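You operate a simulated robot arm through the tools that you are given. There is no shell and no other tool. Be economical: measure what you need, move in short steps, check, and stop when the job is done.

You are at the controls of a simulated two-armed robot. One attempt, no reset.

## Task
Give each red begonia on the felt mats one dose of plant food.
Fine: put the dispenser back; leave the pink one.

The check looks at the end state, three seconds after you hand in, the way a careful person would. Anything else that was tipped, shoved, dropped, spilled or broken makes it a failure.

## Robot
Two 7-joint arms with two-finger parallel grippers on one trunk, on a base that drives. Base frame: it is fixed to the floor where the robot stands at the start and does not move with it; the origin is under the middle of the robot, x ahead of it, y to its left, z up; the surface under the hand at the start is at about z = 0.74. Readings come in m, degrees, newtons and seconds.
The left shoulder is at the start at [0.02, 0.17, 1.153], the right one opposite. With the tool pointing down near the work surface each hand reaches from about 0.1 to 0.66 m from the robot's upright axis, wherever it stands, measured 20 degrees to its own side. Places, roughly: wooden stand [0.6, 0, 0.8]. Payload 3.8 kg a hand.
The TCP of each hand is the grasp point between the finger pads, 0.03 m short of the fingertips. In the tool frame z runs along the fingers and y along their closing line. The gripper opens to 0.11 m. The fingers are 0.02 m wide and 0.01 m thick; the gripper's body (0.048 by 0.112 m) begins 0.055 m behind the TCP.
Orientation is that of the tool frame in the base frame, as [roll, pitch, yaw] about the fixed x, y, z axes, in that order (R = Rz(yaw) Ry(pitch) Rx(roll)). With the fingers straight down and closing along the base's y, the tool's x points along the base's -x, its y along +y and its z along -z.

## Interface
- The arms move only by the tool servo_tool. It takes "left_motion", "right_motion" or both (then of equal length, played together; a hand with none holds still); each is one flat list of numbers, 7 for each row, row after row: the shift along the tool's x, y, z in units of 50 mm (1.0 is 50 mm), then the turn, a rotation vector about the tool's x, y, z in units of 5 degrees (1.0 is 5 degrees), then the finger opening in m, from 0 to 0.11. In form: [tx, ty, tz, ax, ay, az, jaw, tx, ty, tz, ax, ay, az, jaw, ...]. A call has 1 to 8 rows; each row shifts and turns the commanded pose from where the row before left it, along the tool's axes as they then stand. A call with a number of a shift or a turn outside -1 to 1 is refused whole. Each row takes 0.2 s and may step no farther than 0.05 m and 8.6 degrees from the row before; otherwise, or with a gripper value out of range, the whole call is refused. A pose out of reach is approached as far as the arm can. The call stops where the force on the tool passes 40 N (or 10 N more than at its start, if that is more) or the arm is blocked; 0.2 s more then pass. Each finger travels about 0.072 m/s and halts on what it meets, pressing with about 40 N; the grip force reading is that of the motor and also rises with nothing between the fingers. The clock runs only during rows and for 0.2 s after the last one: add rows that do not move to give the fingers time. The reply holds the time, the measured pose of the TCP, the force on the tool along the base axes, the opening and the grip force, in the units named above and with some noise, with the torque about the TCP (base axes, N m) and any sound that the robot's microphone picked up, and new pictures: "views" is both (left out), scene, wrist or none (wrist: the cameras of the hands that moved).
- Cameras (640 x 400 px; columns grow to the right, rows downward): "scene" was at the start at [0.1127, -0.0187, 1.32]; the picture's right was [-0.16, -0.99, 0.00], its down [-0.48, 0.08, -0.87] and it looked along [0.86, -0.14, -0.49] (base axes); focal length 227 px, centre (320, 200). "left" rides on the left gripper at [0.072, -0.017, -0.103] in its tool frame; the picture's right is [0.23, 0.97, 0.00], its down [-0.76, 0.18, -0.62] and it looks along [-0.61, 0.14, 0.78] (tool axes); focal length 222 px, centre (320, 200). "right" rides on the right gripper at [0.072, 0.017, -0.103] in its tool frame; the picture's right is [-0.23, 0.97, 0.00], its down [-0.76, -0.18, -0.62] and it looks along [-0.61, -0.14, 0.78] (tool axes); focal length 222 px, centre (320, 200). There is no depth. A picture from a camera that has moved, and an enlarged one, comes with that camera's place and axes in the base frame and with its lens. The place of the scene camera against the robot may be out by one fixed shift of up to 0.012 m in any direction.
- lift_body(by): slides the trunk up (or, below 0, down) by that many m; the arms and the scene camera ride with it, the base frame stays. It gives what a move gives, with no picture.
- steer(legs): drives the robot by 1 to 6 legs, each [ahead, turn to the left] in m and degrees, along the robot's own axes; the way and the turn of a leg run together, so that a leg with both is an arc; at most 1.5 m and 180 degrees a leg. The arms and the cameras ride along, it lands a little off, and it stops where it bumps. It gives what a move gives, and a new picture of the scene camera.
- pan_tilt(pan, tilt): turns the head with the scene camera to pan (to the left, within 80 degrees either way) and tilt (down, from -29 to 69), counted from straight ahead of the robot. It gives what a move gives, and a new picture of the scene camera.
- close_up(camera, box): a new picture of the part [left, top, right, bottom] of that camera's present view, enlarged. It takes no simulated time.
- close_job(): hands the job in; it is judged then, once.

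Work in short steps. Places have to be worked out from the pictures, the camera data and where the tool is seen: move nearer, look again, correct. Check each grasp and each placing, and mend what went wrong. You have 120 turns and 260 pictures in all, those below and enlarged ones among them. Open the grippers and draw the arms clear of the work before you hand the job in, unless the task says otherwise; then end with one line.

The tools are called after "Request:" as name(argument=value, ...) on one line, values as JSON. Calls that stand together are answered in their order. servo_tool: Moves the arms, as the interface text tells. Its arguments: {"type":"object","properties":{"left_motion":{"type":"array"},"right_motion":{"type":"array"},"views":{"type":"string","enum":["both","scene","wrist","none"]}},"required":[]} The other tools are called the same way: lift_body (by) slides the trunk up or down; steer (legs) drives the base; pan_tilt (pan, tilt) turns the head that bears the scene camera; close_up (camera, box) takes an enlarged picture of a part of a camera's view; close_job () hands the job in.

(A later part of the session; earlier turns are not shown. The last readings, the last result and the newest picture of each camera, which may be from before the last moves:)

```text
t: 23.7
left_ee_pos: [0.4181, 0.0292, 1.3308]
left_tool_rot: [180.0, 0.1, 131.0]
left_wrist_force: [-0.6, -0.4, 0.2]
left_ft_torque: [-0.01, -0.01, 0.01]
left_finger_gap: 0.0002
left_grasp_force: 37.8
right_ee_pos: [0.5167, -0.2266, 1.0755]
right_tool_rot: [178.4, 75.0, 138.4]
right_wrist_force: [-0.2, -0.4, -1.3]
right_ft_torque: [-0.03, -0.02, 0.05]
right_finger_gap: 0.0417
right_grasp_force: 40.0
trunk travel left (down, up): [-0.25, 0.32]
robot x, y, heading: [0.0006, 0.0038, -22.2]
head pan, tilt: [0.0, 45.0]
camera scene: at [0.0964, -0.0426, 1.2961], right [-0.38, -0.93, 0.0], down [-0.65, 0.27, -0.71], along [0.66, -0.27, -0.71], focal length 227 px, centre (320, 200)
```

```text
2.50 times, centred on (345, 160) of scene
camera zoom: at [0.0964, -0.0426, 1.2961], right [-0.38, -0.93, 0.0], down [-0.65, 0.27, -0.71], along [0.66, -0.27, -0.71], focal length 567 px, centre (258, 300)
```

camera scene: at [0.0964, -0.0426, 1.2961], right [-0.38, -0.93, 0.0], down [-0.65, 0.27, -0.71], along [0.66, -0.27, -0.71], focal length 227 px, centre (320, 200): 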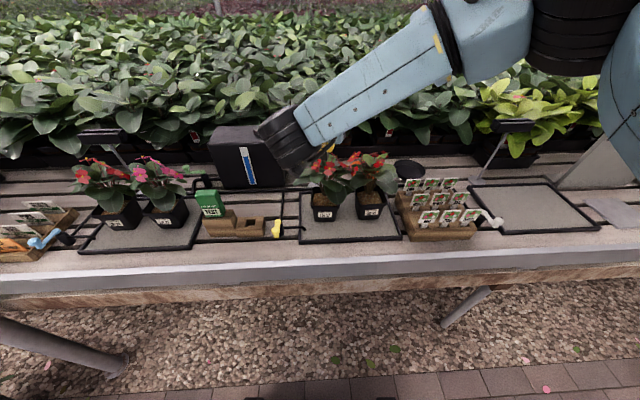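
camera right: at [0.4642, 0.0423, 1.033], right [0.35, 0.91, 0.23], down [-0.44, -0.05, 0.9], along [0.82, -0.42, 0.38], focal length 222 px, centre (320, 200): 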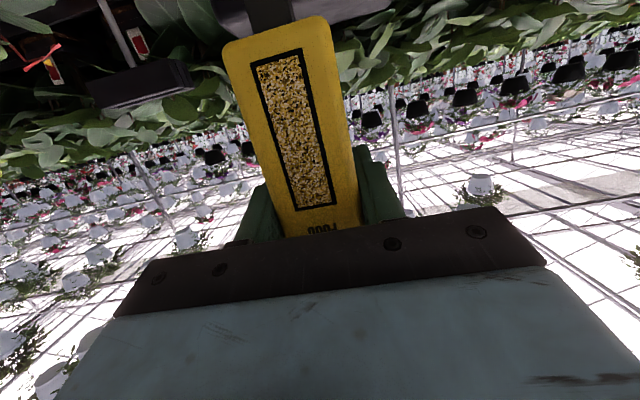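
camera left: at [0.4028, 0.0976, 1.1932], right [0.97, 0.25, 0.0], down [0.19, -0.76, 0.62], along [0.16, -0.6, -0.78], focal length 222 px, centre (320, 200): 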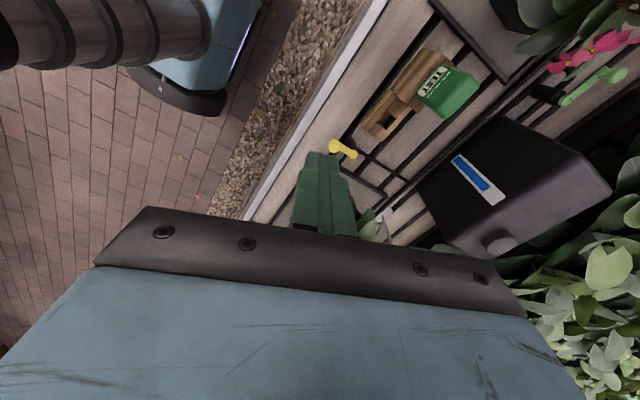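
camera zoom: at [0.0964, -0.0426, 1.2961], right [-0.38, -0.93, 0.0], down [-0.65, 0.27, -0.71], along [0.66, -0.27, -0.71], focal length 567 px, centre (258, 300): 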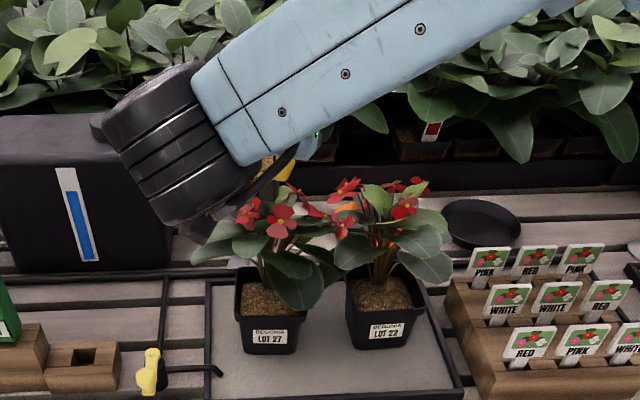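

I zoom more tightly on the nozzle area.

Request:
close_up(camera="scene", box=[310, 135, 370, 185])

Request:
close_up(camera="right", box=[0, 0, 640, 400])

Request:
close_up(camera="left", box=[0, 0, 640, 400])

```text
8.00 times, centred on (340, 160) of scene
camera zoom: at [0.0964, -0.0426, 1.2961], right [-0.38, -0.93, 0.0], down [-0.65, 0.27, -0.71], along [0.66, -0.27, -0.71], focal length 1815 px, centre (160, 520)
```

zoom: 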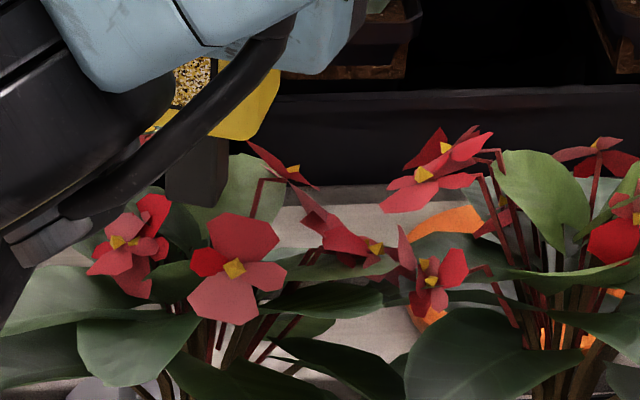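

```text
1.00 times, centred on (320, 200) of right (not enlarged: the box is as wide or as high as the picture)
camera zoom: at [0.4386, -0.1376, 1.0336], right [0.67, 0.71, 0.23], down [-0.43, 0.12, 0.9], along [0.61, -0.7, 0.38], focal length 222 px, centre (320, 200)
```

zoom: 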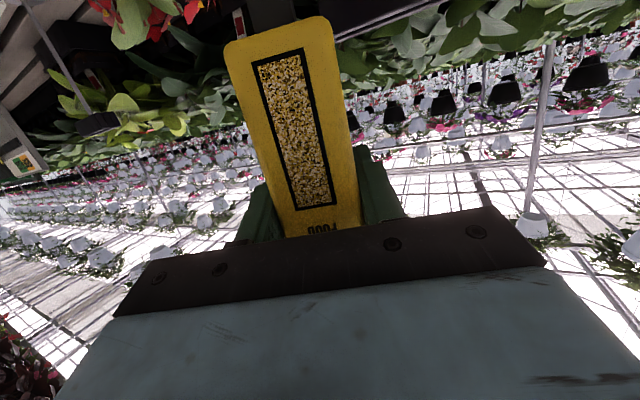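

```text
1.00 times, centred on (320, 200) of left (not enlarged: the box is as wide or as high as the picture)
camera zoom: at [0.3582, 0.072, 1.4338], right [0.58, 0.81, 0.0], down [0.63, -0.46, 0.62], along [0.51, -0.36, -0.78], focal length 222 px, centre (320, 200)
```

zoom: 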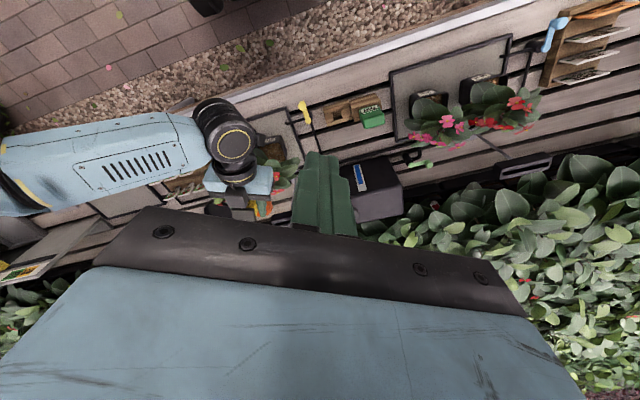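

The nozzle tip (z≈0.973) is just above the flowers, between two of them and over the pot's front. I shift it 12 mm back over the soil and lower to z≈0.93, while bringing the left hand over the cap at height.

Request:
servo_tool(right_motion=[-0.06, 0.07, 0.22, 0, 0, 0, 0.03, 0, 0, 0, 0, 0, 0, 0.03, 0.28, 0, 0.075, 0, 0, 0, 0.03, 0.28, 0, 0.075, 0, 0, 0, 0.03, 0.28, 0, 0.075, 0, 0, 0, 0.03, 0, 0, 0, 0, 0, 0, 0.03], left_motion=[-0.9, -0.3, 0, 0, 0, 0, 0, -0.9, -0.3, 0, 0, 0, 0, 0, -0.9, -0.3, 0, 0, 0, 0, 0, -0.9, -0.3, 0, 0, 0, 0, 0, -0.9, -0.3, 0, 0, 0, 0, 0, -0.9, -0.3, 0, 0, 0, 0, 0], views="both")

Request:
close_up(camera="scene", box=[310, 135, 370, 185])

```text
t: 25.1
left_ee_pos: [0.4704, -0.1823, 1.2765]
left_tool_rot: [179.9, 0.0, 131.0]
left_wrist_force: [0.8, 0.0, -0.4]
left_ft_torque: [-0.01, -0.01, 0.03]
left_finger_gap: 0.0
left_grasp_force: 38.0
left hand out of reach, approached as far as the arm can: row 4, 5, 6
right_ee_pos: [0.531, -0.2308, 1.0324]
right_tool_rot: [178.6, 75.0, 138.5]
right_wrist_force: [-1.0, -0.1, -1.3]
right_ft_torque: [0.0, -0.07, 0.02]
right_finger_gap: 0.0416
right_grasp_force: 40.0
trunk travel left (down, up): [-0.25, 0.32]
robot x, y, heading: [0.0031, -0.001, -22.3]
head pan, tilt: [0.0, 45.0]
camera scene: at [0.0967, -0.0424, 1.2961], right [-0.38, -0.93, 0.0], down [-0.65, 0.27, -0.71], along [0.66, -0.27, -0.71], focal length 227 px, centre (320, 200)
camera right: at [0.4515, -0.1417, 0.9898], right [0.67, 0.71, 0.23], down [-0.43, 0.12, 0.9], along [0.61, -0.7, 0.38], focal length 222 px, centre (320, 200)
camera left: at [0.4101, -0.1394, 1.3786], right [0.59, 0.81, 0.0], down [0.63, -0.46, 0.62], along [0.51, -0.36, -0.78], focal length 222 px, centre (320, 200)
```

scene: 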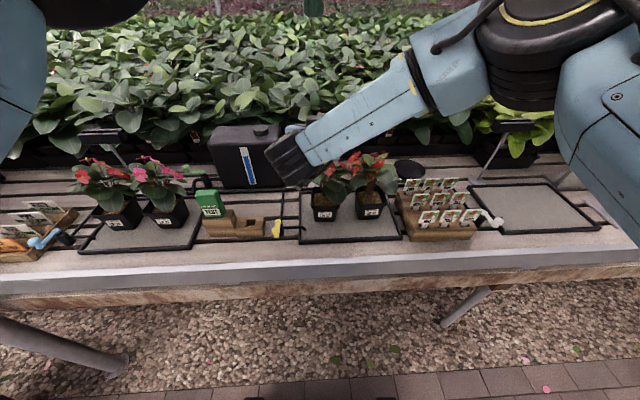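
right: 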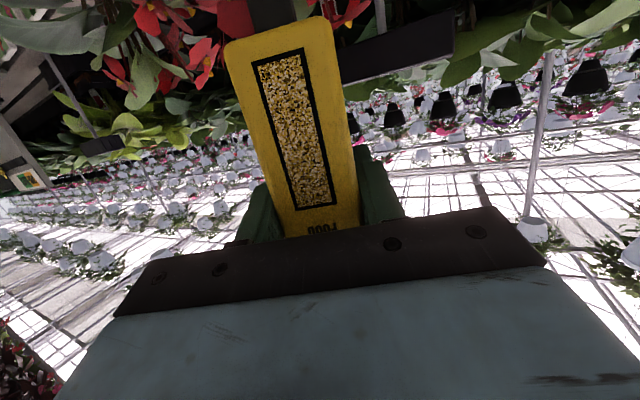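
left: 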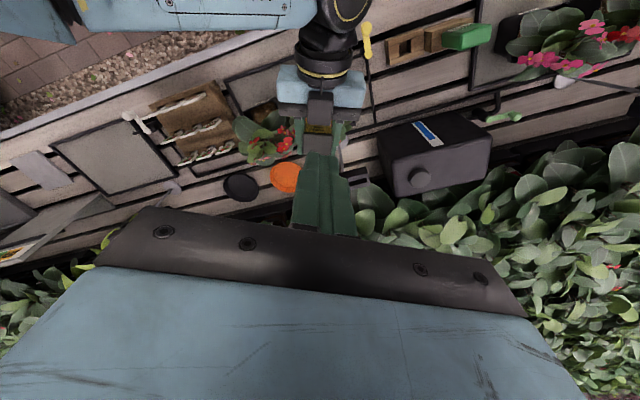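

```text
8.00 times, centred on (340, 160) of scene
camera zoom: at [0.0967, -0.0424, 1.2961], right [-0.38, -0.93, 0.0], down [-0.65, 0.27, -0.71], along [0.66, -0.27, -0.71], focal length 1815 px, centre (160, 520)
```

zoom: 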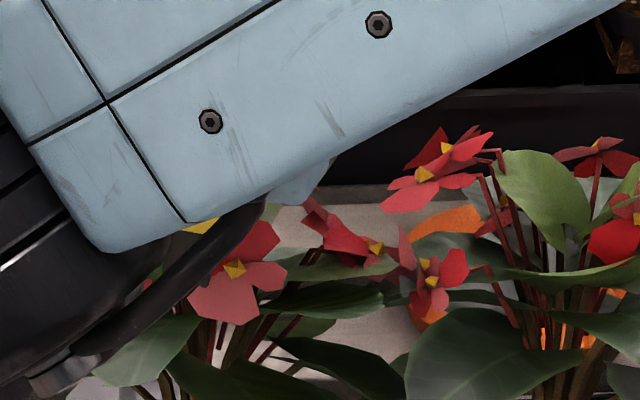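

No contact forces and the plant is undisturbed. The left hand was at its reach limit because it is too high, so I lower it a bit and check where it ends up.

Request:
servo_tool(left_motion=[0, 0, 0.5, 0, 0, 0, 0, 0, 0, 0.5, 0, 0, 0, 0, 0, 0, 0, 0, 0, 0, 0], views="wrist")

```text
t: 25.9
left_ee_pos: [0.4705, -0.1836, 1.2279]
left_tool_rot: [180.0, 0.0, 131.1]
left_wrist_force: [-0.7, 0.1, -0.3]
left_ft_torque: [-0.01, 0.0, 0.03]
left_finger_gap: 0.0
left_grasp_force: 37.9
right_ee_pos: [0.5317, -0.23, 1.0315]
right_tool_rot: [178.5, 74.9, 138.5]
right_wrist_force: [-0.4, 0.7, -1.1]
right_ft_torque: [0.02, -0.01, -0.01]
right_finger_gap: 0.0418
right_grasp_force: 40.0
trunk travel left (down, up): [-0.25, 0.32]
robot x, y, heading: [0.0001, -0.0015, -22.2]
head pan, tilt: [0.0, 45.0]
camera left: at [0.4103, -0.1405, 1.3293], right [0.59, 0.81, 0.0], down [0.63, -0.46, 0.62], along [0.51, -0.37, -0.78], focal length 222 px, centre (320, 200)
```

left: 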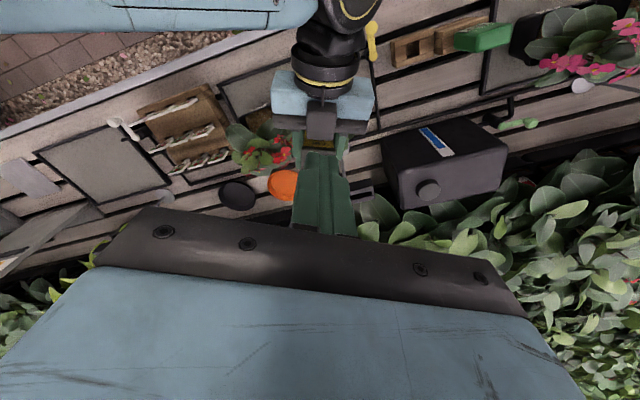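

Commands now track the measured pose. I move the left fingertips above the cap centre (≈0.533, -0.233) and come down to about 3 cm above it.

Request:
servo_tool(left_motion=[-0.785, 0.14, 0, 0, 0, 0, 0, -0.785, 0.14, 0, 0, 0, 0, 0, 0, 0, 0, 0, 0, 0, 0, 0, 0, 0.6, 0, 0, 0, 0, 0, 0, 0.6, 0, 0, 0, 0, 0, 0, 0.4, 0, 0, 0, 0], views="both")

Request:
close_up(camera="left", box=[240, 80, 400, 240])

```text
t: 27.3
left_ee_pos: [0.4875, -0.1949, 1.1464]
left_tool_rot: [-180.0, 0.1, 131.2]
left_wrist_force: [0.5, 0.4, -0.8]
left_ft_torque: [0.01, -0.01, -0.03]
left_finger_gap: 0.0
left_grasp_force: 37.5
left hand out of reach, approached as far as the arm can: row 1, 2
right_ee_pos: [0.5319, -0.2294, 1.0315]
right_tool_rot: [178.7, 75.0, 138.6]
right_wrist_force: [-0.1, 0.6, -1.6]
right_ft_torque: [-0.01, 0.03, 0.04]
right_finger_gap: 0.0416
right_grasp_force: 40.0
trunk travel left (down, up): [-0.25, 0.32]
robot x, y, heading: [0.001, -0.0014, -22.1]
head pan, tilt: [0.0, 45.0]
camera scene: at [0.0975, -0.0423, 1.296], right [-0.38, -0.93, 0.0], down [-0.66, 0.27, -0.71], along [0.65, -0.27, -0.71], focal length 227 px, centre (320, 200)
camera left: at [0.4275, -0.1522, 1.2492], right [0.59, 0.81, 0.0], down [0.63, -0.46, 0.62], along [0.51, -0.37, -0.78], focal length 222 px, centre (320, 200)
```

scene: 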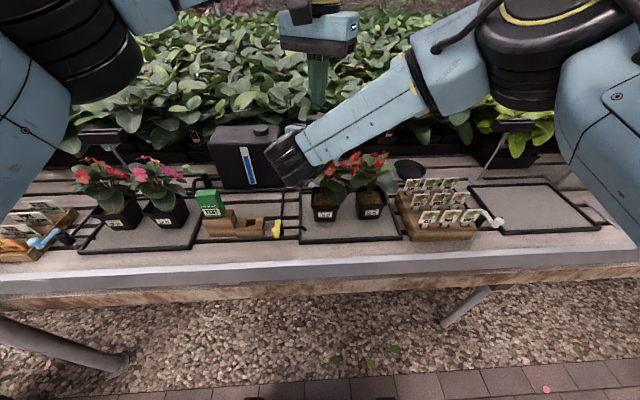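
left: 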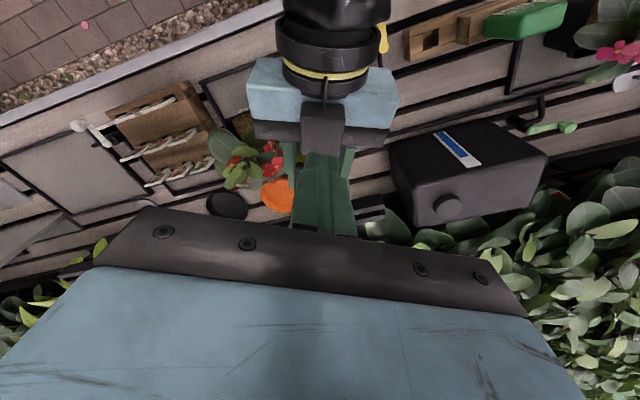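

```text
2.50 times, centred on (320, 160) of left
camera zoom: at [0.4275, -0.1522, 1.2492], right [0.59, 0.81, 0.0], down [0.63, -0.46, 0.62], along [0.51, -0.37, -0.78], focal length 555 px, centre (320, 300)
```

zoom: 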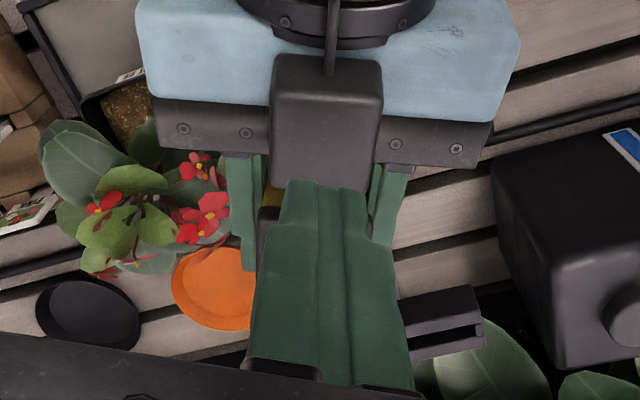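

The left arm lacks about 6 cm of reach. I raise both hands, drive 0.10 m ahead toward the bench, and then move the right hand back over the pot.

Request:
servo_tool(right_motion=[-0.5, 0, -0.13, 0, 0, 0, 0.03, -0.5, 0, -0.13, 0, 0, 0, 0.03, -0.5, 0, -0.13, 0, 0, 0, 0.03], left_motion=[0.3, 0, -0.9, 0, 0, 0, 0, 0, 0, -0.9, 0, 0, 0, 0, 0, 0, -0.9, 0, 0, 0, 0], views="none")

Request:
steer(legs=[[0.1, 0]])

```text
t: 28.1
left_ee_pos: [0.471, -0.1793, 1.28]
left_tool_rot: [179.9, 0.2, 130.9]
left_wrist_force: [-0.9, 0.9, 0.1]
left_ft_torque: [0.01, 0.01, 0.02]
left_finger_gap: 0.0001
left_grasp_force: 37.7
left hand out of reach, approached as far as the arm can: row 3
right_ee_pos: [0.5294, -0.2321, 1.1121]
right_tool_rot: [178.4, 75.0, 138.4]
right_wrist_force: [0.0, -0.2, -0.9]
right_ft_torque: [-0.02, 0.02, 0.03]
right_finger_gap: 0.0417
right_grasp_force: 39.5
trunk travel left (down, up): [-0.25, 0.32]
robot x, y, heading: [-0.006, 0.0001, -22.2]
head pan, tilt: [0.0, 45.0]
```

```text
t: 29.2
left_ee_pos: [0.537, -0.2038, 1.2814]
left_tool_rot: [179.8, 0.6, 131.1]
left_wrist_force: [0.1, 1.0, -0.7]
left_ft_torque: [0.0, 0.02, 0.0]
left_finger_gap: 0.0
left_grasp_force: 37.3
right_ee_pos: [0.5944, -0.2589, 1.1131]
right_tool_rot: [178.6, 75.2, 138.6]
right_wrist_force: [0.0, 0.8, -0.9]
right_ft_torque: [-0.04, -0.03, -0.02]
right_finger_gap: 0.0416
right_grasp_force: 39.6
trunk travel left (down, up): [-0.25, 0.32]
robot x, y, heading: [0.0669, -0.0312, -22.2]
head pan, tilt: [0.0, 45.0]
stopped in leg 1: the robot was blocked; the commanded pose is now the measured one
camera scene: at [0.1593, -0.0675, 1.2955], right [-0.38, -0.92, 0.0], down [-0.66, 0.27, -0.7], along [0.65, -0.27, -0.71], focal length 227 px, centre (320, 200)
```

scene: 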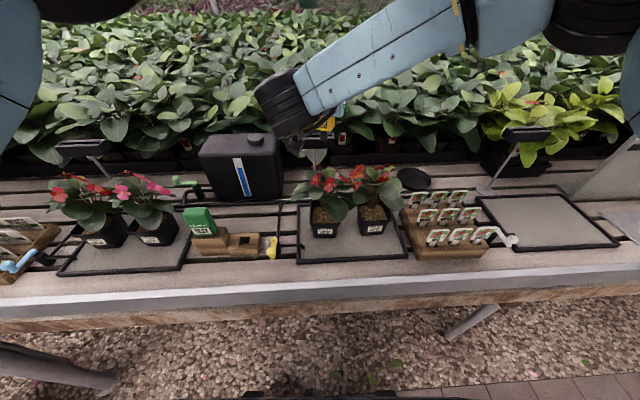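

The base touched the bench after about 7 cm, so I back off 1 cm to relieve it.

Request:
steer(legs=[[-0.012, 0]])

Request:
close_up(camera="scene", box=[280, 110, 420, 250])

```text
t: 29.9
left_ee_pos: [0.535, -0.2037, 1.2772]
left_tool_rot: [180.0, 0.1, 131.2]
left_wrist_force: [0.1, 0.3, 0.2]
left_ft_torque: [-0.02, -0.02, 0.0]
left_finger_gap: 0.0001
left_grasp_force: 37.8
right_ee_pos: [0.5907, -0.2557, 1.1106]
right_tool_rot: [179.0, 74.9, 138.8]
right_wrist_force: [0.0, -0.3, -1.9]
right_ft_torque: [0.0, -0.02, 0.02]
right_finger_gap: 0.0418
right_grasp_force: 39.7
trunk travel left (down, up): [-0.25, 0.32]
robot x, y, heading: [0.0631, -0.0231, -21.9]
head pan, tilt: [0.0, 45.0]
camera scene: at [0.1584, -0.0673, 1.2962], right [-0.38, -0.93, 0.0], down [-0.66, 0.27, -0.71], along [0.66, -0.27, -0.71], focal length 227 px, centre (320, 200)
```

scene: 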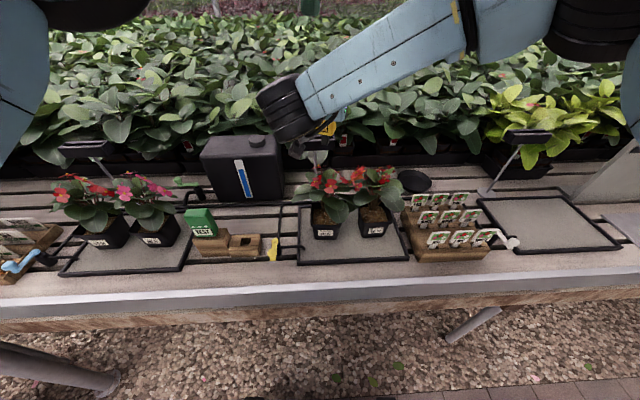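

```text
2.86 times, centred on (350, 180) of scene
camera zoom: at [0.1584, -0.0673, 1.2962], right [-0.38, -0.93, 0.0], down [-0.66, 0.27, -0.71], along [0.66, -0.27, -0.71], focal length 648 px, centre (234, 257)
```

zoom: 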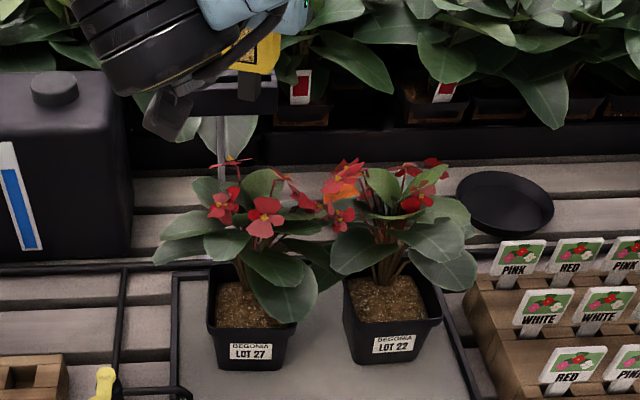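

Triangulated flowers sit at z≈0.94, flanking (0.534, -0.231), so the nozzle fits between them. I bring the box back there and down to nozzle z≈0.93.

Request:
servo_tool(right_motion=[0.16, -0.2, -0.6, 0, 0, 0, 0.03, 0.16, -0.2, -0.6, 0, 0, 0, 0.03, 0, 0, 0, 0, 0, 0, 0.03, 0.495, 0, 0.133, 0, 0, 0, 0.03, 0.495, 0, 0.133, 0, 0, 0, 0.03, 0.495, 0, 0.133, 0, 0, 0, 0.03, 0, 0, 0, 0, 0, 0, 0.03], views="scene")

Request:
close_up(camera="scene", box=[300, 150, 380, 220])

Request:
close_up(camera="left", box=[240, 80, 400, 240])

```text
t: 31.5
left_ee_pos: [0.5356, -0.2033, 1.277]
left_tool_rot: [-180.0, 0.0, 131.1]
left_wrist_force: [0.5, -0.9, 0.7]
left_ft_torque: [0.03, 0.02, 0.01]
left_finger_gap: 0.0
left_grasp_force: 37.5
right_ee_pos: [0.5289, -0.2331, 1.0332]
right_tool_rot: [178.9, 74.8, 138.9]
right_wrist_force: [0.4, 0.3, -1.5]
right_ft_torque: [0.0, -0.02, 0.01]
right_finger_gap: 0.0416
right_grasp_force: 39.9
trunk travel left (down, up): [-0.25, 0.32]
robot x, y, heading: [0.0623, -0.0263, -22.2]
head pan, tilt: [0.0, 45.0]
camera scene: at [0.1582, -0.0673, 1.2961], right [-0.38, -0.93, 0.0], down [-0.66, 0.27, -0.71], along [0.66, -0.27, -0.71], focal length 227 px, centre (320, 200)
```

scene: 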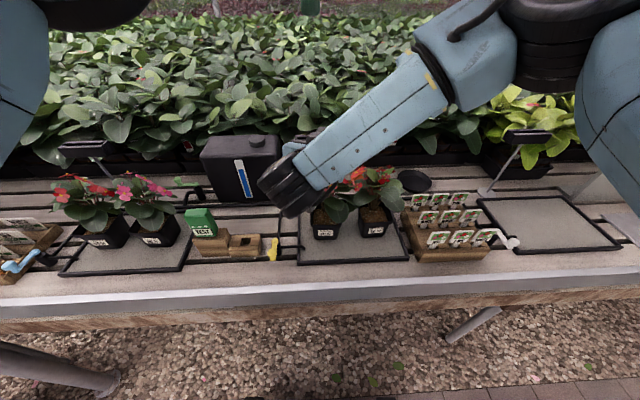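

```text
5.71 times, centred on (340, 185) of scene
camera zoom: at [0.1582, -0.0673, 1.2961], right [-0.38, -0.93, 0.0], down [-0.66, 0.27, -0.71], along [0.66, -0.27, -0.71], focal length 1297 px, centre (206, 286)
```

zoom: 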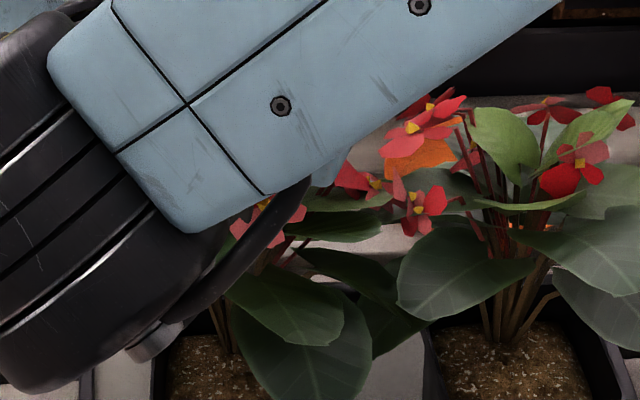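

```text
2.50 times, centred on (320, 160) of left
camera zoom: at [0.4752, -0.1607, 1.3796], right [0.58, 0.81, 0.0], down [0.64, -0.45, 0.62], along [0.51, -0.36, -0.78], focal length 555 px, centre (320, 300)
```

zoom: 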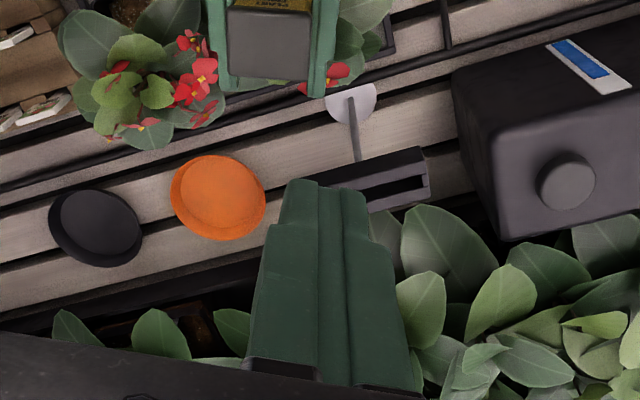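

The cap is clearly visible now at about (0.525, -0.229). I centre the left fingertips above it and descend to about 1 cm above.

Request:
servo_tool(left_motion=[-0.28, -0.5, 0, 0, 0, 0, 0, 0, 0, 0.8, 0, 0, 0, 0, 0, 0, 0.8, 0, 0, 0, 0, 0, 0, 0.8, 0, 0, 0, 0, 0, 0, 0.7, 0, 0, 0, 0, 0, 0, 0, 0, 0, 0, 0], views="wrist")

Request:
close_up(camera="left", box=[240, 80, 400, 240])

```text
t: 32.9
left_ee_pos: [0.5196, -0.2225, 1.1186]
left_tool_rot: [-179.9, 0.1, 131.3]
left_wrist_force: [0.7, 1.0, 0.8]
left_ft_torque: [0.02, 0.0, 0.02]
left_finger_gap: 0.0
left_grasp_force: 38.4
left hand out of reach, approached as far as the arm can: row 1
right_ee_pos: [0.5291, -0.232, 1.0332]
right_tool_rot: [179.0, 75.0, 139.0]
right_wrist_force: [0.0, -1.1, -1.7]
right_ft_torque: [-0.01, -0.01, 0.01]
right_finger_gap: 0.0417
right_grasp_force: 39.6
trunk travel left (down, up): [-0.25, 0.32]
robot x, y, heading: [0.06, -0.0274, -22.1]
head pan, tilt: [0.0, 45.0]
camera left: at [0.4595, -0.1796, 1.2217], right [0.58, 0.81, 0.0], down [0.64, -0.45, 0.62], along [0.51, -0.36, -0.78], focal length 222 px, centre (320, 200)
```

left: 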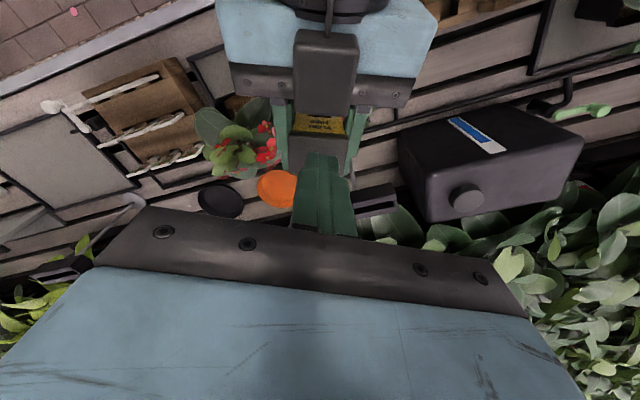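

```text
2.50 times, centred on (320, 160) of left
camera zoom: at [0.4595, -0.1796, 1.2217], right [0.58, 0.81, 0.0], down [0.64, -0.45, 0.62], along [0.51, -0.36, -0.78], focal length 555 px, centre (320, 300)
```

zoom: 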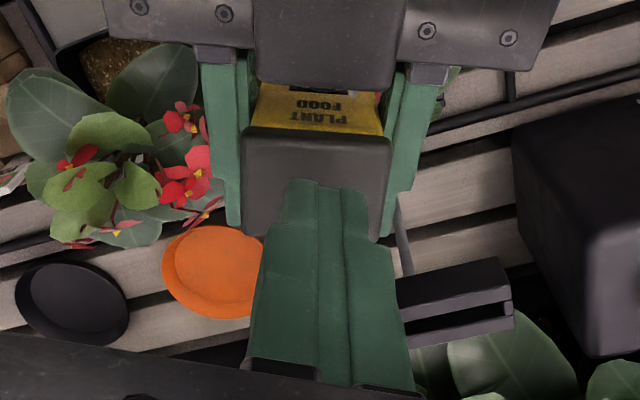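

The fingertips are right above the cap. I press down in small steps while watching the forces.

Request:
servo_tool(left_motion=[0, 0, 0.16, 0, 0, 0, 0, 0, 0, 0.1, 0, 0, 0, 0, 0, 0, 0.06, 0, 0, 0, 0], views="none")

```text
t: 33.7
left_ee_pos: [0.5191, -0.2244, 1.1048]
left_tool_rot: [180.0, 0.2, 131.3]
left_wrist_force: [-0.7, 2.5, 6.8]
left_ft_torque: [0.12, 0.03, -0.05]
left_finger_gap: 0.0
left_grasp_force: 37.9
right_ee_pos: [0.5284, -0.2322, 1.0317]
right_tool_rot: [179.3, 74.8, 139.2]
right_wrist_force: [0.6, -2.4, -7.4]
right_ft_torque: [0.0, -0.09, 0.05]
right_finger_gap: 0.0417
right_grasp_force: 39.3
trunk travel left (down, up): [-0.25, 0.32]
robot x, y, heading: [0.0622, -0.0227, -22.2]
head pan, tilt: [0.0, 45.0]
```

Contact is at left z≈1.105, with 7 N. I press a few mm further.

Request:
servo_tool(left_motion=[0, 0, 0.06, 0, 0, 0, 0, 0, 0, 0.06, 0, 0, 0, 0], views="wrist")

Request:
close_up(camera="scene", box=[300, 150, 380, 240])

```text
t: 34.3
left_ee_pos: [0.519, -0.2252, 1.0987]
left_tool_rot: [-179.9, 0.4, 131.3]
left_wrist_force: [-1.5, 3.7, 32.0]
left_ft_torque: [0.38, 0.25, 0.09]
left_finger_gap: 0.0
left_grasp_force: 37.7
right_ee_pos: [0.5282, -0.2319, 1.0293]
right_tool_rot: [179.6, 74.5, 139.8]
right_wrist_force: [2.0, -3.6, -34.4]
right_ft_torque: [-0.28, -0.48, -0.07]
right_finger_gap: 0.0414
right_grasp_force: 40.6
trunk travel left (down, up): [-0.25, 0.32]
robot x, y, heading: [0.0618, -0.0227, -22.2]
head pan, tilt: [0.0, 45.0]
camera left: at [0.4581, -0.1822, 1.2004], right [0.58, 0.81, 0.0], down [0.63, -0.45, 0.63], along [0.51, -0.37, -0.78], focal length 222 px, centre (320, 200)
```

left: 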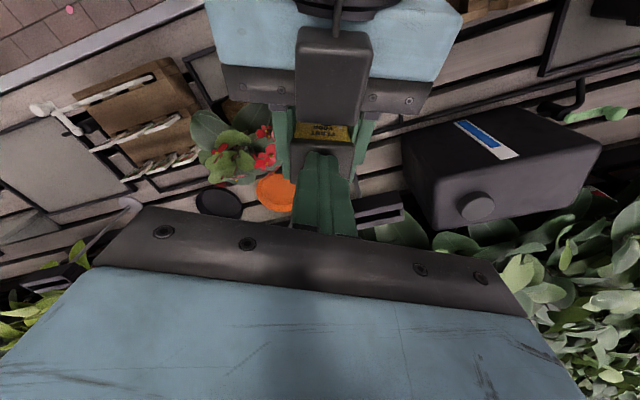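

```text
4.44 times, centred on (340, 195) of scene
camera zoom: at [0.1585, -0.0672, 1.296], right [-0.38, -0.93, 0.0], down [-0.66, 0.27, -0.71], along [0.66, -0.27, -0.71], focal length 1008 px, centre (231, 222)
```

zoom: 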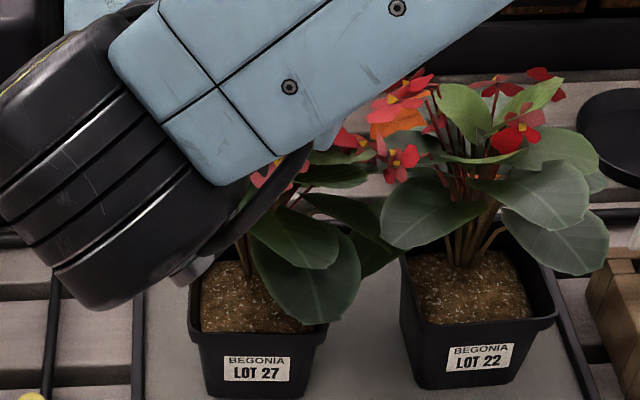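

Cap-to-hand compression is about 4 mm at 32 N, with no click and no visible dose yet. I release, and inspect the cap and soil before pressing again.

Request:
servo_tool(left_motion=[0, 0, -0.15, 0, 0, 0, 0, 0, 0, -0.5, 0, 0, 0, 0, 0, 0, -1, 0, 0, 0, 0, 0.3, 0.3, -0.8, 0, 0, 0, 0], views="wrist")

Request:
close_up(camera="left", box=[240, 80, 400, 240])

Request:
close_up(camera="scene", box=[305, 195, 345, 240])

```text
t: 35.3
left_ee_pos: [0.5191, -0.2013, 1.2203]
left_tool_rot: [-180.0, 0.0, 131.2]
left_wrist_force: [-0.6, -0.3, -0.1]
left_ft_torque: [0.0, 0.0, 0.01]
left_finger_gap: 0.0
left_grasp_force: 37.8
right_ee_pos: [0.53, -0.2323, 1.0333]
right_tool_rot: [178.9, 74.9, 138.9]
right_wrist_force: [0.3, 0.2, -1.4]
right_ft_torque: [0.0, 0.04, -0.01]
right_finger_gap: 0.042
right_grasp_force: 39.8
trunk travel left (down, up): [-0.25, 0.32]
robot x, y, heading: [0.0641, -0.0239, -22.0]
head pan, tilt: [0.0, 45.0]
camera left: at [0.4586, -0.158, 1.3224], right [0.58, 0.81, 0.0], down [0.64, -0.46, 0.62], along [0.51, -0.36, -0.78], focal length 222 px, centre (320, 200)
```

left: 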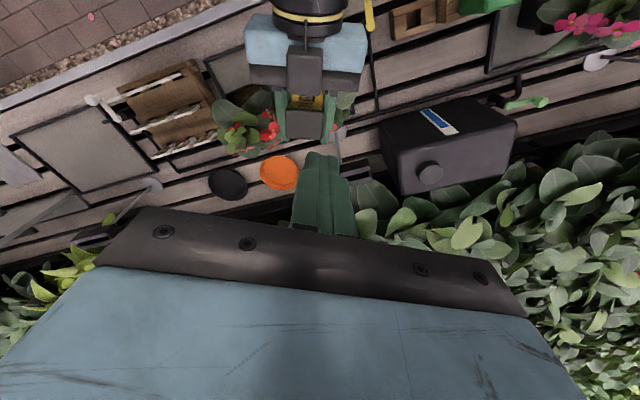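

```text
2.50 times, centred on (320, 160) of left
camera zoom: at [0.4586, -0.158, 1.3224], right [0.58, 0.81, 0.0], down [0.64, -0.46, 0.62], along [0.51, -0.36, -0.78], focal length 555 px, centre (320, 300)
```

zoom: 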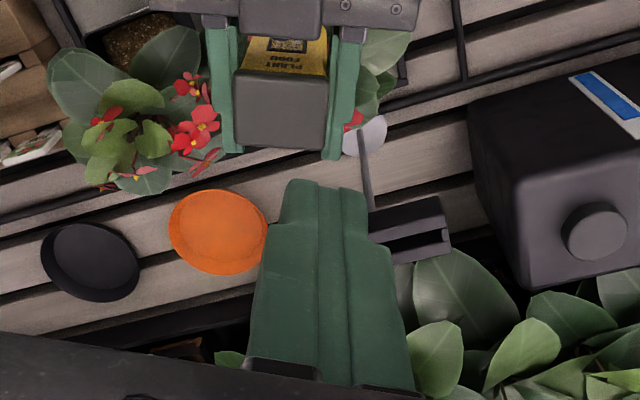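

```text
8.89 times, centred on (325, 218) of scene
camera zoom: at [0.1583, -0.0663, 1.2961], right [-0.38, -0.93, 0.0], down [-0.66, 0.27, -0.71], along [0.66, -0.27, -0.71], focal length 2017 px, centre (276, 44)
```

zoom: 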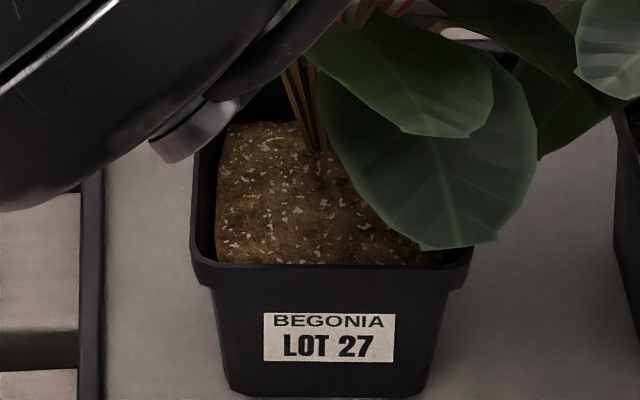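

I compare with LOT 22's untreated soil and look at the box window level.

Request:
close_up(camera="scene", box=[350, 195, 400, 240])

Request:
close_up(camera="right", box=[120, 0, 440, 250])

```text
8.89 times, centred on (375, 218) of scene
camera zoom: at [0.1583, -0.0663, 1.2961], right [-0.38, -0.93, 0.0], down [-0.66, 0.27, -0.71], along [0.66, -0.27, -0.71], focal length 2017 px, centre (-169, 44)
```

zoom: 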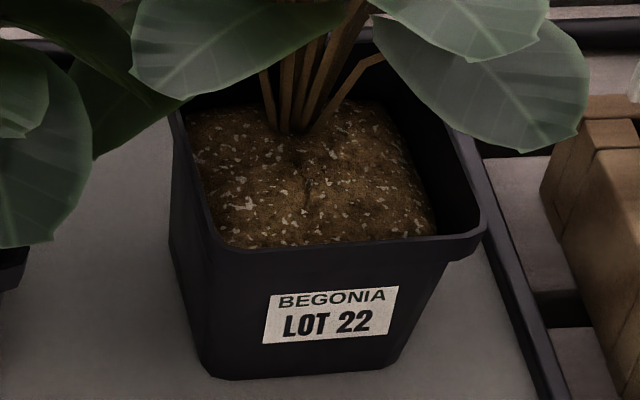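

```text
1.60 times, centred on (280, 125) of right
camera zoom: at [0.4505, -0.1427, 0.9917], right [0.67, 0.71, 0.22], down [-0.43, 0.12, 0.9], along [0.61, -0.7, 0.38], focal length 355 px, centre (384, 320)
```

zoom: 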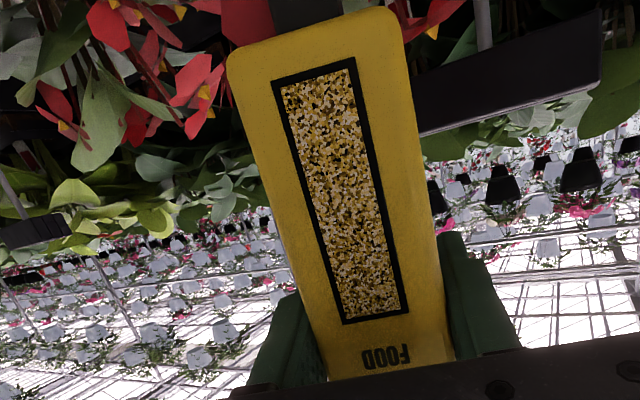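

LOT 27 shows no dose, and the box slid down a few mm in the grip. The cap may be rigid, so I look closely at the cap and body for another actuator.

Request:
close_up(camera="left", box=[290, 80, 340, 125])

Request:
close_up(camera="right", box=[210, 0, 370, 60])

```text
8.89 times, centred on (315, 102) of left
camera zoom: at [0.4586, -0.158, 1.3224], right [0.58, 0.81, 0.0], down [0.64, -0.46, 0.62], along [0.51, -0.36, -0.78], focal length 1974 px, centre (364, 1067)
```

zoom: 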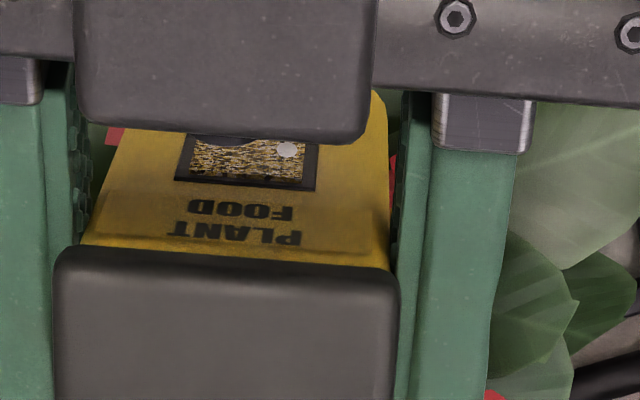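

```text
4.00 times, centred on (290, 30) of right
camera zoom: at [0.4505, -0.1427, 0.9917], right [0.67, 0.71, 0.22], down [-0.43, 0.12, 0.9], along [0.61, -0.7, 0.38], focal length 888 px, centre (440, 880)
```

zoom: 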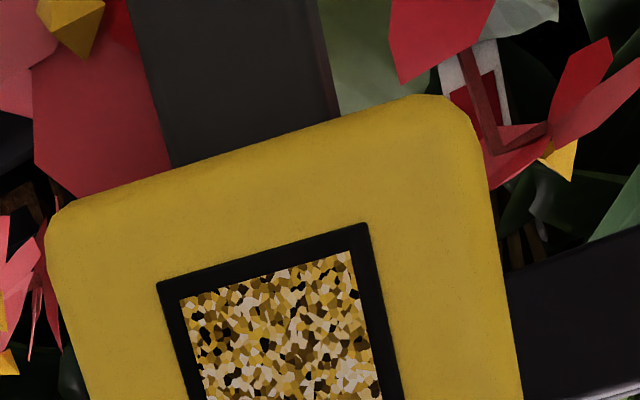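

I repeat the press with finer steps, reading force and heights, to tell whether the cap travels. I first return to just above the cap.

Request:
servo_tool(left_motion=[-0.4, -0.26, 0.4, 0, 0, 0, 0, 0, 0, 0.8, 0, 0, 0, 0, 0, 0, 0.7, 0, 0, 0, 0, 0, 0, 0.3, 0, 0, 0, 0, 0, 0, 0, 0, 0, 0, 0], views="none")

Request:
servo_tool(left_motion=[0, 0, 0.05, 0, 0, 0, 0], views="none")

Request:
servo_tool(left_motion=[0, 0, 0.05, 0, 0, 0, 0], views="none")

Request:
servo_tool(left_motion=[0, 0, 0.04, 0, 0, 0, 0], views="none")

```text
t: 36.5
left_ee_pos: [0.5217, -0.2257, 1.1109]
left_tool_rot: [-180.0, 0.0, 131.2]
left_wrist_force: [0.3, -0.3, -0.5]
left_ft_torque: [0.03, 0.0, -0.02]
left_finger_gap: 0.0001
left_grasp_force: 37.4
right_ee_pos: [0.5302, -0.2331, 1.0326]
right_tool_rot: [178.9, 74.9, 138.9]
right_wrist_force: [0.0, 0.2, -1.3]
right_ft_torque: [-0.02, 0.0, 0.01]
right_finger_gap: 0.0415
right_grasp_force: 40.0
trunk travel left (down, up): [-0.25, 0.32]
robot x, y, heading: [0.0619, -0.0265, -22.0]
head pan, tilt: [0.0, 45.0]
```

```text
t: 36.9
left_ee_pos: [0.5227, -0.2268, 1.1072]
left_tool_rot: [-180.0, 0.1, 131.2]
left_wrist_force: [-0.1, -0.3, -0.3]
left_ft_torque: [-0.01, 0.0, -0.01]
left_finger_gap: 0.0
left_grasp_force: 37.3
right_ee_pos: [0.5296, -0.2332, 1.0325]
right_tool_rot: [178.8, 74.9, 138.9]
right_wrist_force: [-1.3, 0.2, -1.4]
right_ft_torque: [0.02, -0.01, -0.02]
right_finger_gap: 0.042
right_grasp_force: 40.5
trunk travel left (down, up): [-0.25, 0.32]
robot x, y, heading: [0.0647, -0.0282, -21.9]
head pan, tilt: [0.0, 45.0]
```

```text
t: 37.3
left_ee_pos: [0.5239, -0.2265, 1.1051]
left_tool_rot: [179.9, 0.1, 131.3]
left_wrist_force: [-0.3, -0.2, -0.2]
left_ft_torque: [-0.01, -0.01, 0.01]
left_finger_gap: 0.0
left_grasp_force: 37.8
right_ee_pos: [0.5304, -0.2331, 1.0322]
right_tool_rot: [178.9, 75.0, 138.8]
right_wrist_force: [-0.5, 0.0, -2.5]
right_ft_torque: [-0.01, 0.01, -0.03]
right_finger_gap: 0.0418
right_grasp_force: 39.8
trunk travel left (down, up): [-0.25, 0.32]
robot x, y, heading: [0.0594, -0.02, -22.1]
head pan, tilt: [0.0, 45.0]
```

```text
t: 37.7
left_ee_pos: [0.5224, -0.2281, 1.1018]
left_tool_rot: [180.0, 0.1, 131.2]
left_wrist_force: [-0.2, 0.1, -0.5]
left_ft_torque: [-0.01, 0.0, -0.03]
left_finger_gap: 0.0002
left_grasp_force: 37.8
right_ee_pos: [0.5296, -0.2327, 1.0316]
right_tool_rot: [178.9, 75.0, 138.9]
right_wrist_force: [-0.4, -0.4, -1.0]
right_ft_torque: [-0.02, 0.02, 0.0]
right_finger_gap: 0.0418
right_grasp_force: 40.5
trunk travel left (down, up): [-0.25, 0.32]
robot x, y, heading: [0.0626, -0.0242, -22.1]
head pan, tilt: [0.0, 45.0]
```

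There is still no contact below the earlier contact height, so the box did slide in the grip. I continue in 2 mm steps.

Request:
servo_tool(left_motion=[0, 0, 0.04, 0, 0, 0, 0], views="none")

Request:
servo_tool(left_motion=[0, 0, 0.04, 0, 0, 0, 0], views="none")

Request:
servo_tool(left_motion=[0, 0, 0.03, 0, 0, 0, 0], views="none")

```text
t: 38.1
left_ee_pos: [0.5237, -0.2288, 1.1011]
left_tool_rot: [-180.0, 0.1, 131.2]
left_wrist_force: [-3.8, 1.9, 8.5]
left_ft_torque: [0.13, 0.17, 0.04]
left_finger_gap: 0.0
left_grasp_force: 37.7
right_ee_pos: [0.5292, -0.2331, 1.0325]
right_tool_rot: [179.2, 74.7, 139.4]
right_wrist_force: [4.0, -1.7, -9.9]
right_ft_torque: [-0.05, 0.02, -0.1]
right_finger_gap: 0.0415
right_grasp_force: 39.8
trunk travel left (down, up): [-0.25, 0.32]
robot x, y, heading: [0.0568, -0.0242, -21.8]
head pan, tilt: [0.0, 45.0]
```

```text
t: 38.5
left_ee_pos: [0.5225, -0.228, 1.0989]
left_tool_rot: [-179.9, 0.2, 131.1]
left_wrist_force: [-7.9, 4.8, 21.8]
left_ft_torque: [0.31, 0.36, 0.01]
left_finger_gap: 0.0
left_grasp_force: 38.0
right_ee_pos: [0.5291, -0.2332, 1.0303]
right_tool_rot: [179.6, 74.5, 139.6]
right_wrist_force: [7.0, -5.6, -23.2]
right_ft_torque: [-0.08, -0.03, 0.03]
right_finger_gap: 0.0417
right_grasp_force: 39.8
trunk travel left (down, up): [-0.25, 0.32]
robot x, y, heading: [0.0617, -0.0249, -22.1]
head pan, tilt: [0.0, 45.0]
```

```text
t: 38.9
left_ee_pos: [0.5239, -0.2278, 1.0974]
left_tool_rot: [-180.0, 0.2, 131.1]
left_wrist_force: [-7.1, 4.0, 29.4]
left_ft_torque: [0.35, 0.36, 0.12]
left_finger_gap: 0.0
left_grasp_force: 38.1
right_ee_pos: [0.5285, -0.2321, 1.0307]
right_tool_rot: [179.5, 74.4, 139.6]
right_wrist_force: [6.5, -4.8, -31.2]
right_ft_torque: [-0.2, -0.07, -0.1]
right_finger_gap: 0.0413
right_grasp_force: 40.2
trunk travel left (down, up): [-0.25, 0.32]
robot x, y, heading: [0.0623, -0.0243, -22.2]
head pan, tilt: [0.0, 45.0]
```

The cap is essentially rigid, with no click, so it is probably not a push button. I release and raise both hands. Then I'll yaw the right hand so the box's back faces the left camera.

Request:
servo_tool(left_motion=[0, 0, -0.3, 0, 0, 0, 0, 0, 0, -0.9, 0, 0, 0, 0, 0, 0, -0.9, 0, 0, 0, 0, 0.3, 0.8, -0.3, 0, 0, 0, 0, 0.3, 0.8, 0, 0, 0, 0, 0, 0.3, 0.8, 0, 0, 0, 0, 0], right_motion=[0, 0, 0, 0, 0, 0, 0.03, 0, 0, 0, 0, 0, 0, 0.03, -0.5, 0, -0.13, 0, 0, 0, 0.03, -0.5, 0, -0.13, 0, 0, 0, 0.03, -0.5, 0, -0.13, 0, 0, 0, 0.03, -0.5, 0, -0.13, 0, 0, 0, 0.03], views="scene")

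```text
t: 40.3
left_ee_pos: [0.5847, -0.1124, 1.216]
left_tool_rot: [-179.9, 0.1, 131.2]
left_wrist_force: [0.5, -0.1, -0.7]
left_ft_torque: [-0.03, 0.01, 0.0]
left_finger_gap: 0.0002
left_grasp_force: 37.9
right_ee_pos: [0.529, -0.2331, 1.1359]
right_tool_rot: [179.2, 74.9, 139.2]
right_wrist_force: [0.3, 0.3, -0.5]
right_ft_torque: [0.0, -0.02, 0.01]
right_finger_gap: 0.0418
right_grasp_force: 40.2
trunk travel left (down, up): [-0.25, 0.32]
robot x, y, heading: [0.0593, -0.023, -22.1]
head pan, tilt: [0.0, 45.0]
camera scene: at [0.1586, -0.0661, 1.2961], right [-0.38, -0.93, 0.0], down [-0.66, 0.26, -0.71], along [0.66, -0.27, -0.71], focal length 227 px, centre (320, 200)
```

scene: 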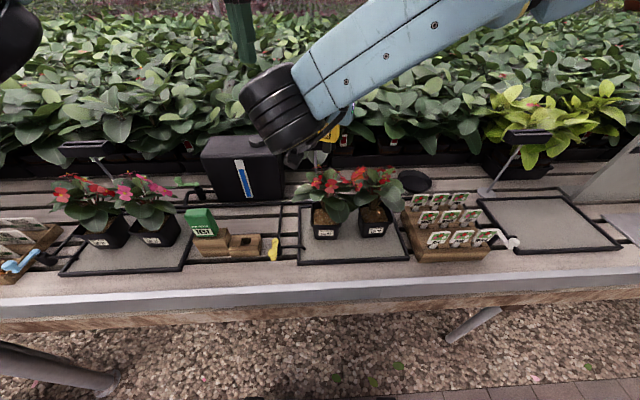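

I swing the right hand's heading by +60° in place while moving the left hand back to the left, turning toward the box.

Request:
servo_tool(left_motion=[0.95, 0, 0, 0, 0, 0, 0, 0.95, 0, 0, 0, 0, 0, 0, 0.95, 0, 0, 0, 0, 0, 0, 0.95, 0, 0, 0, 0, 0, 0, 0, 0, 0.5, 0, 0, 1, 0, 0, 0, 0.5, 0, 0, 1, 0, 0, 0, 0.5, 0, 0, 1, 0, 0, 0, 0.5, 0, 0, 1, 0], right_motion=[0, 0, 0, -0.966, 0, -0.25, 0.03, 0, 0, 0, -0.966, 0, -0.25, 0.03, 0, 0, 0, -0.966, 0, -0.25, 0.03, 0, 0, 0, -0.966, 0, -0.25, 0.03, 0, 0, 0, -0.966, 0, -0.25, 0.03, 0, 0, 0, -0.966, 0, -0.25, 0.03, 0, 0, 0, -0.966, 0, -0.25, 0.03, 0, 0, 0, -0.966, 0, -0.25, 0.03], views="none")

Request:
servo_tool(left_motion=[0, 0, 0, 0, 0, 1, 0, 0, 0, 0, 0, 0, 1, 0, 0, 0, 0, 0, 0, 1, 0, 0, 0, 0, 0, 0, 0, 0], right_motion=[0, 0, 0, -0.966, 0, -0.25, 0.03, 0, 0, 0, -0.966, 0, -0.25, 0.03, 0, 0, 0, -0.966, 0, -0.25, 0.03, 0, 0, 0, -0.966, 0, -0.25, 0.03], views="both")

```text
t: 42.1
left_ee_pos: [0.4585, 0.0261, 1.1158]
left_tool_rot: [180.0, 0.2, 111.2]
left_wrist_force: [-0.9, 0.4, -0.1]
left_ft_torque: [0.0, 0.01, 0.03]
left_finger_gap: 0.0
left_grasp_force: 37.8
right_ee_pos: [0.5324, -0.2339, 1.1355]
right_tool_rot: [177.6, 75.1, 177.7]
right_wrist_force: [0.6, 0.4, -1.4]
right_ft_torque: [0.01, -0.03, -0.01]
right_finger_gap: 0.0419
right_grasp_force: 40.3
trunk travel left (down, up): [-0.25, 0.32]
robot x, y, heading: [0.0614, -0.0255, -22.2]
head pan, tilt: [0.0, 45.0]
```

```text
t: 43.1
left_ee_pos: [0.4599, 0.0277, 1.116]
left_tool_rot: [-180.0, 0.1, 96.2]
left_wrist_force: [-0.1, -0.8, -0.1]
left_ft_torque: [0.01, -0.02, -0.01]
left_finger_gap: 0.0
left_grasp_force: 37.2
right_ee_pos: [0.5322, -0.2327, 1.1347]
right_tool_rot: [177.4, 75.4, -162.5]
right_wrist_force: [-0.6, -0.5, -2.0]
right_ft_torque: [0.0, -0.06, -0.03]
right_finger_gap: 0.0416
right_grasp_force: 40.3
trunk travel left (down, up): [-0.25, 0.32]
robot x, y, heading: [0.0607, -0.028, -22.2]
head pan, tilt: [0.0, 45.0]
camera scene: at [0.1584, -0.0675, 1.296], right [-0.38, -0.93, 0.0], down [-0.66, 0.27, -0.71], along [0.66, -0.27, -0.71], focal length 227 px, centre (320, 200)
camera right: at [0.4152, -0.2574, 1.0925], right [-0.28, 0.93, 0.23], down [-0.32, -0.32, 0.89], along [0.9, 0.17, 0.39], focal length 222 px, centre (320, 200)
camera left: at [0.434, 0.0968, 1.2186], right [0.94, 0.33, 0.0], down [0.26, -0.74, 0.62], along [0.21, -0.59, -0.78], focal length 222 px, centre (320, 200)
```

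scene: 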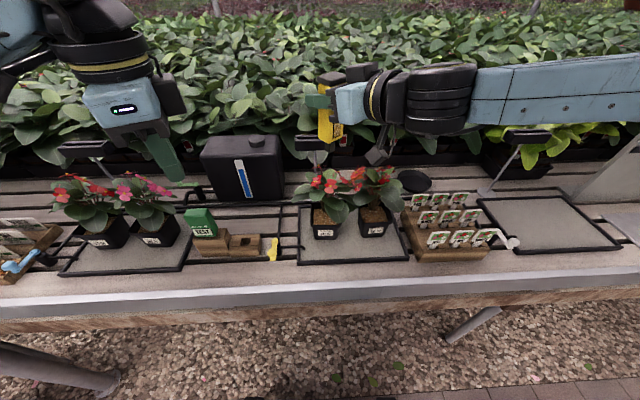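
right: 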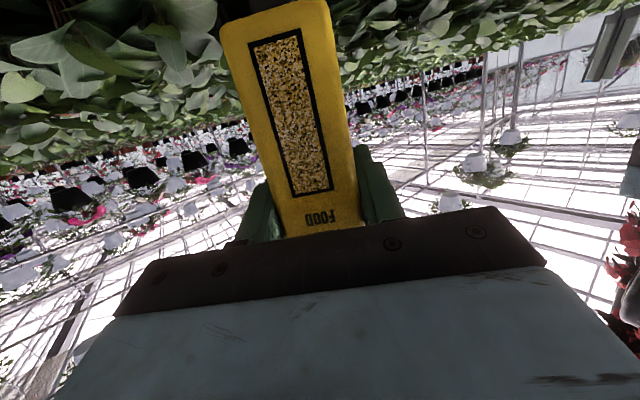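
left: 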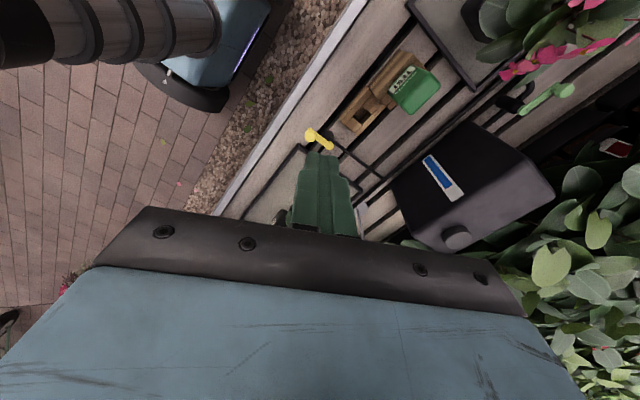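

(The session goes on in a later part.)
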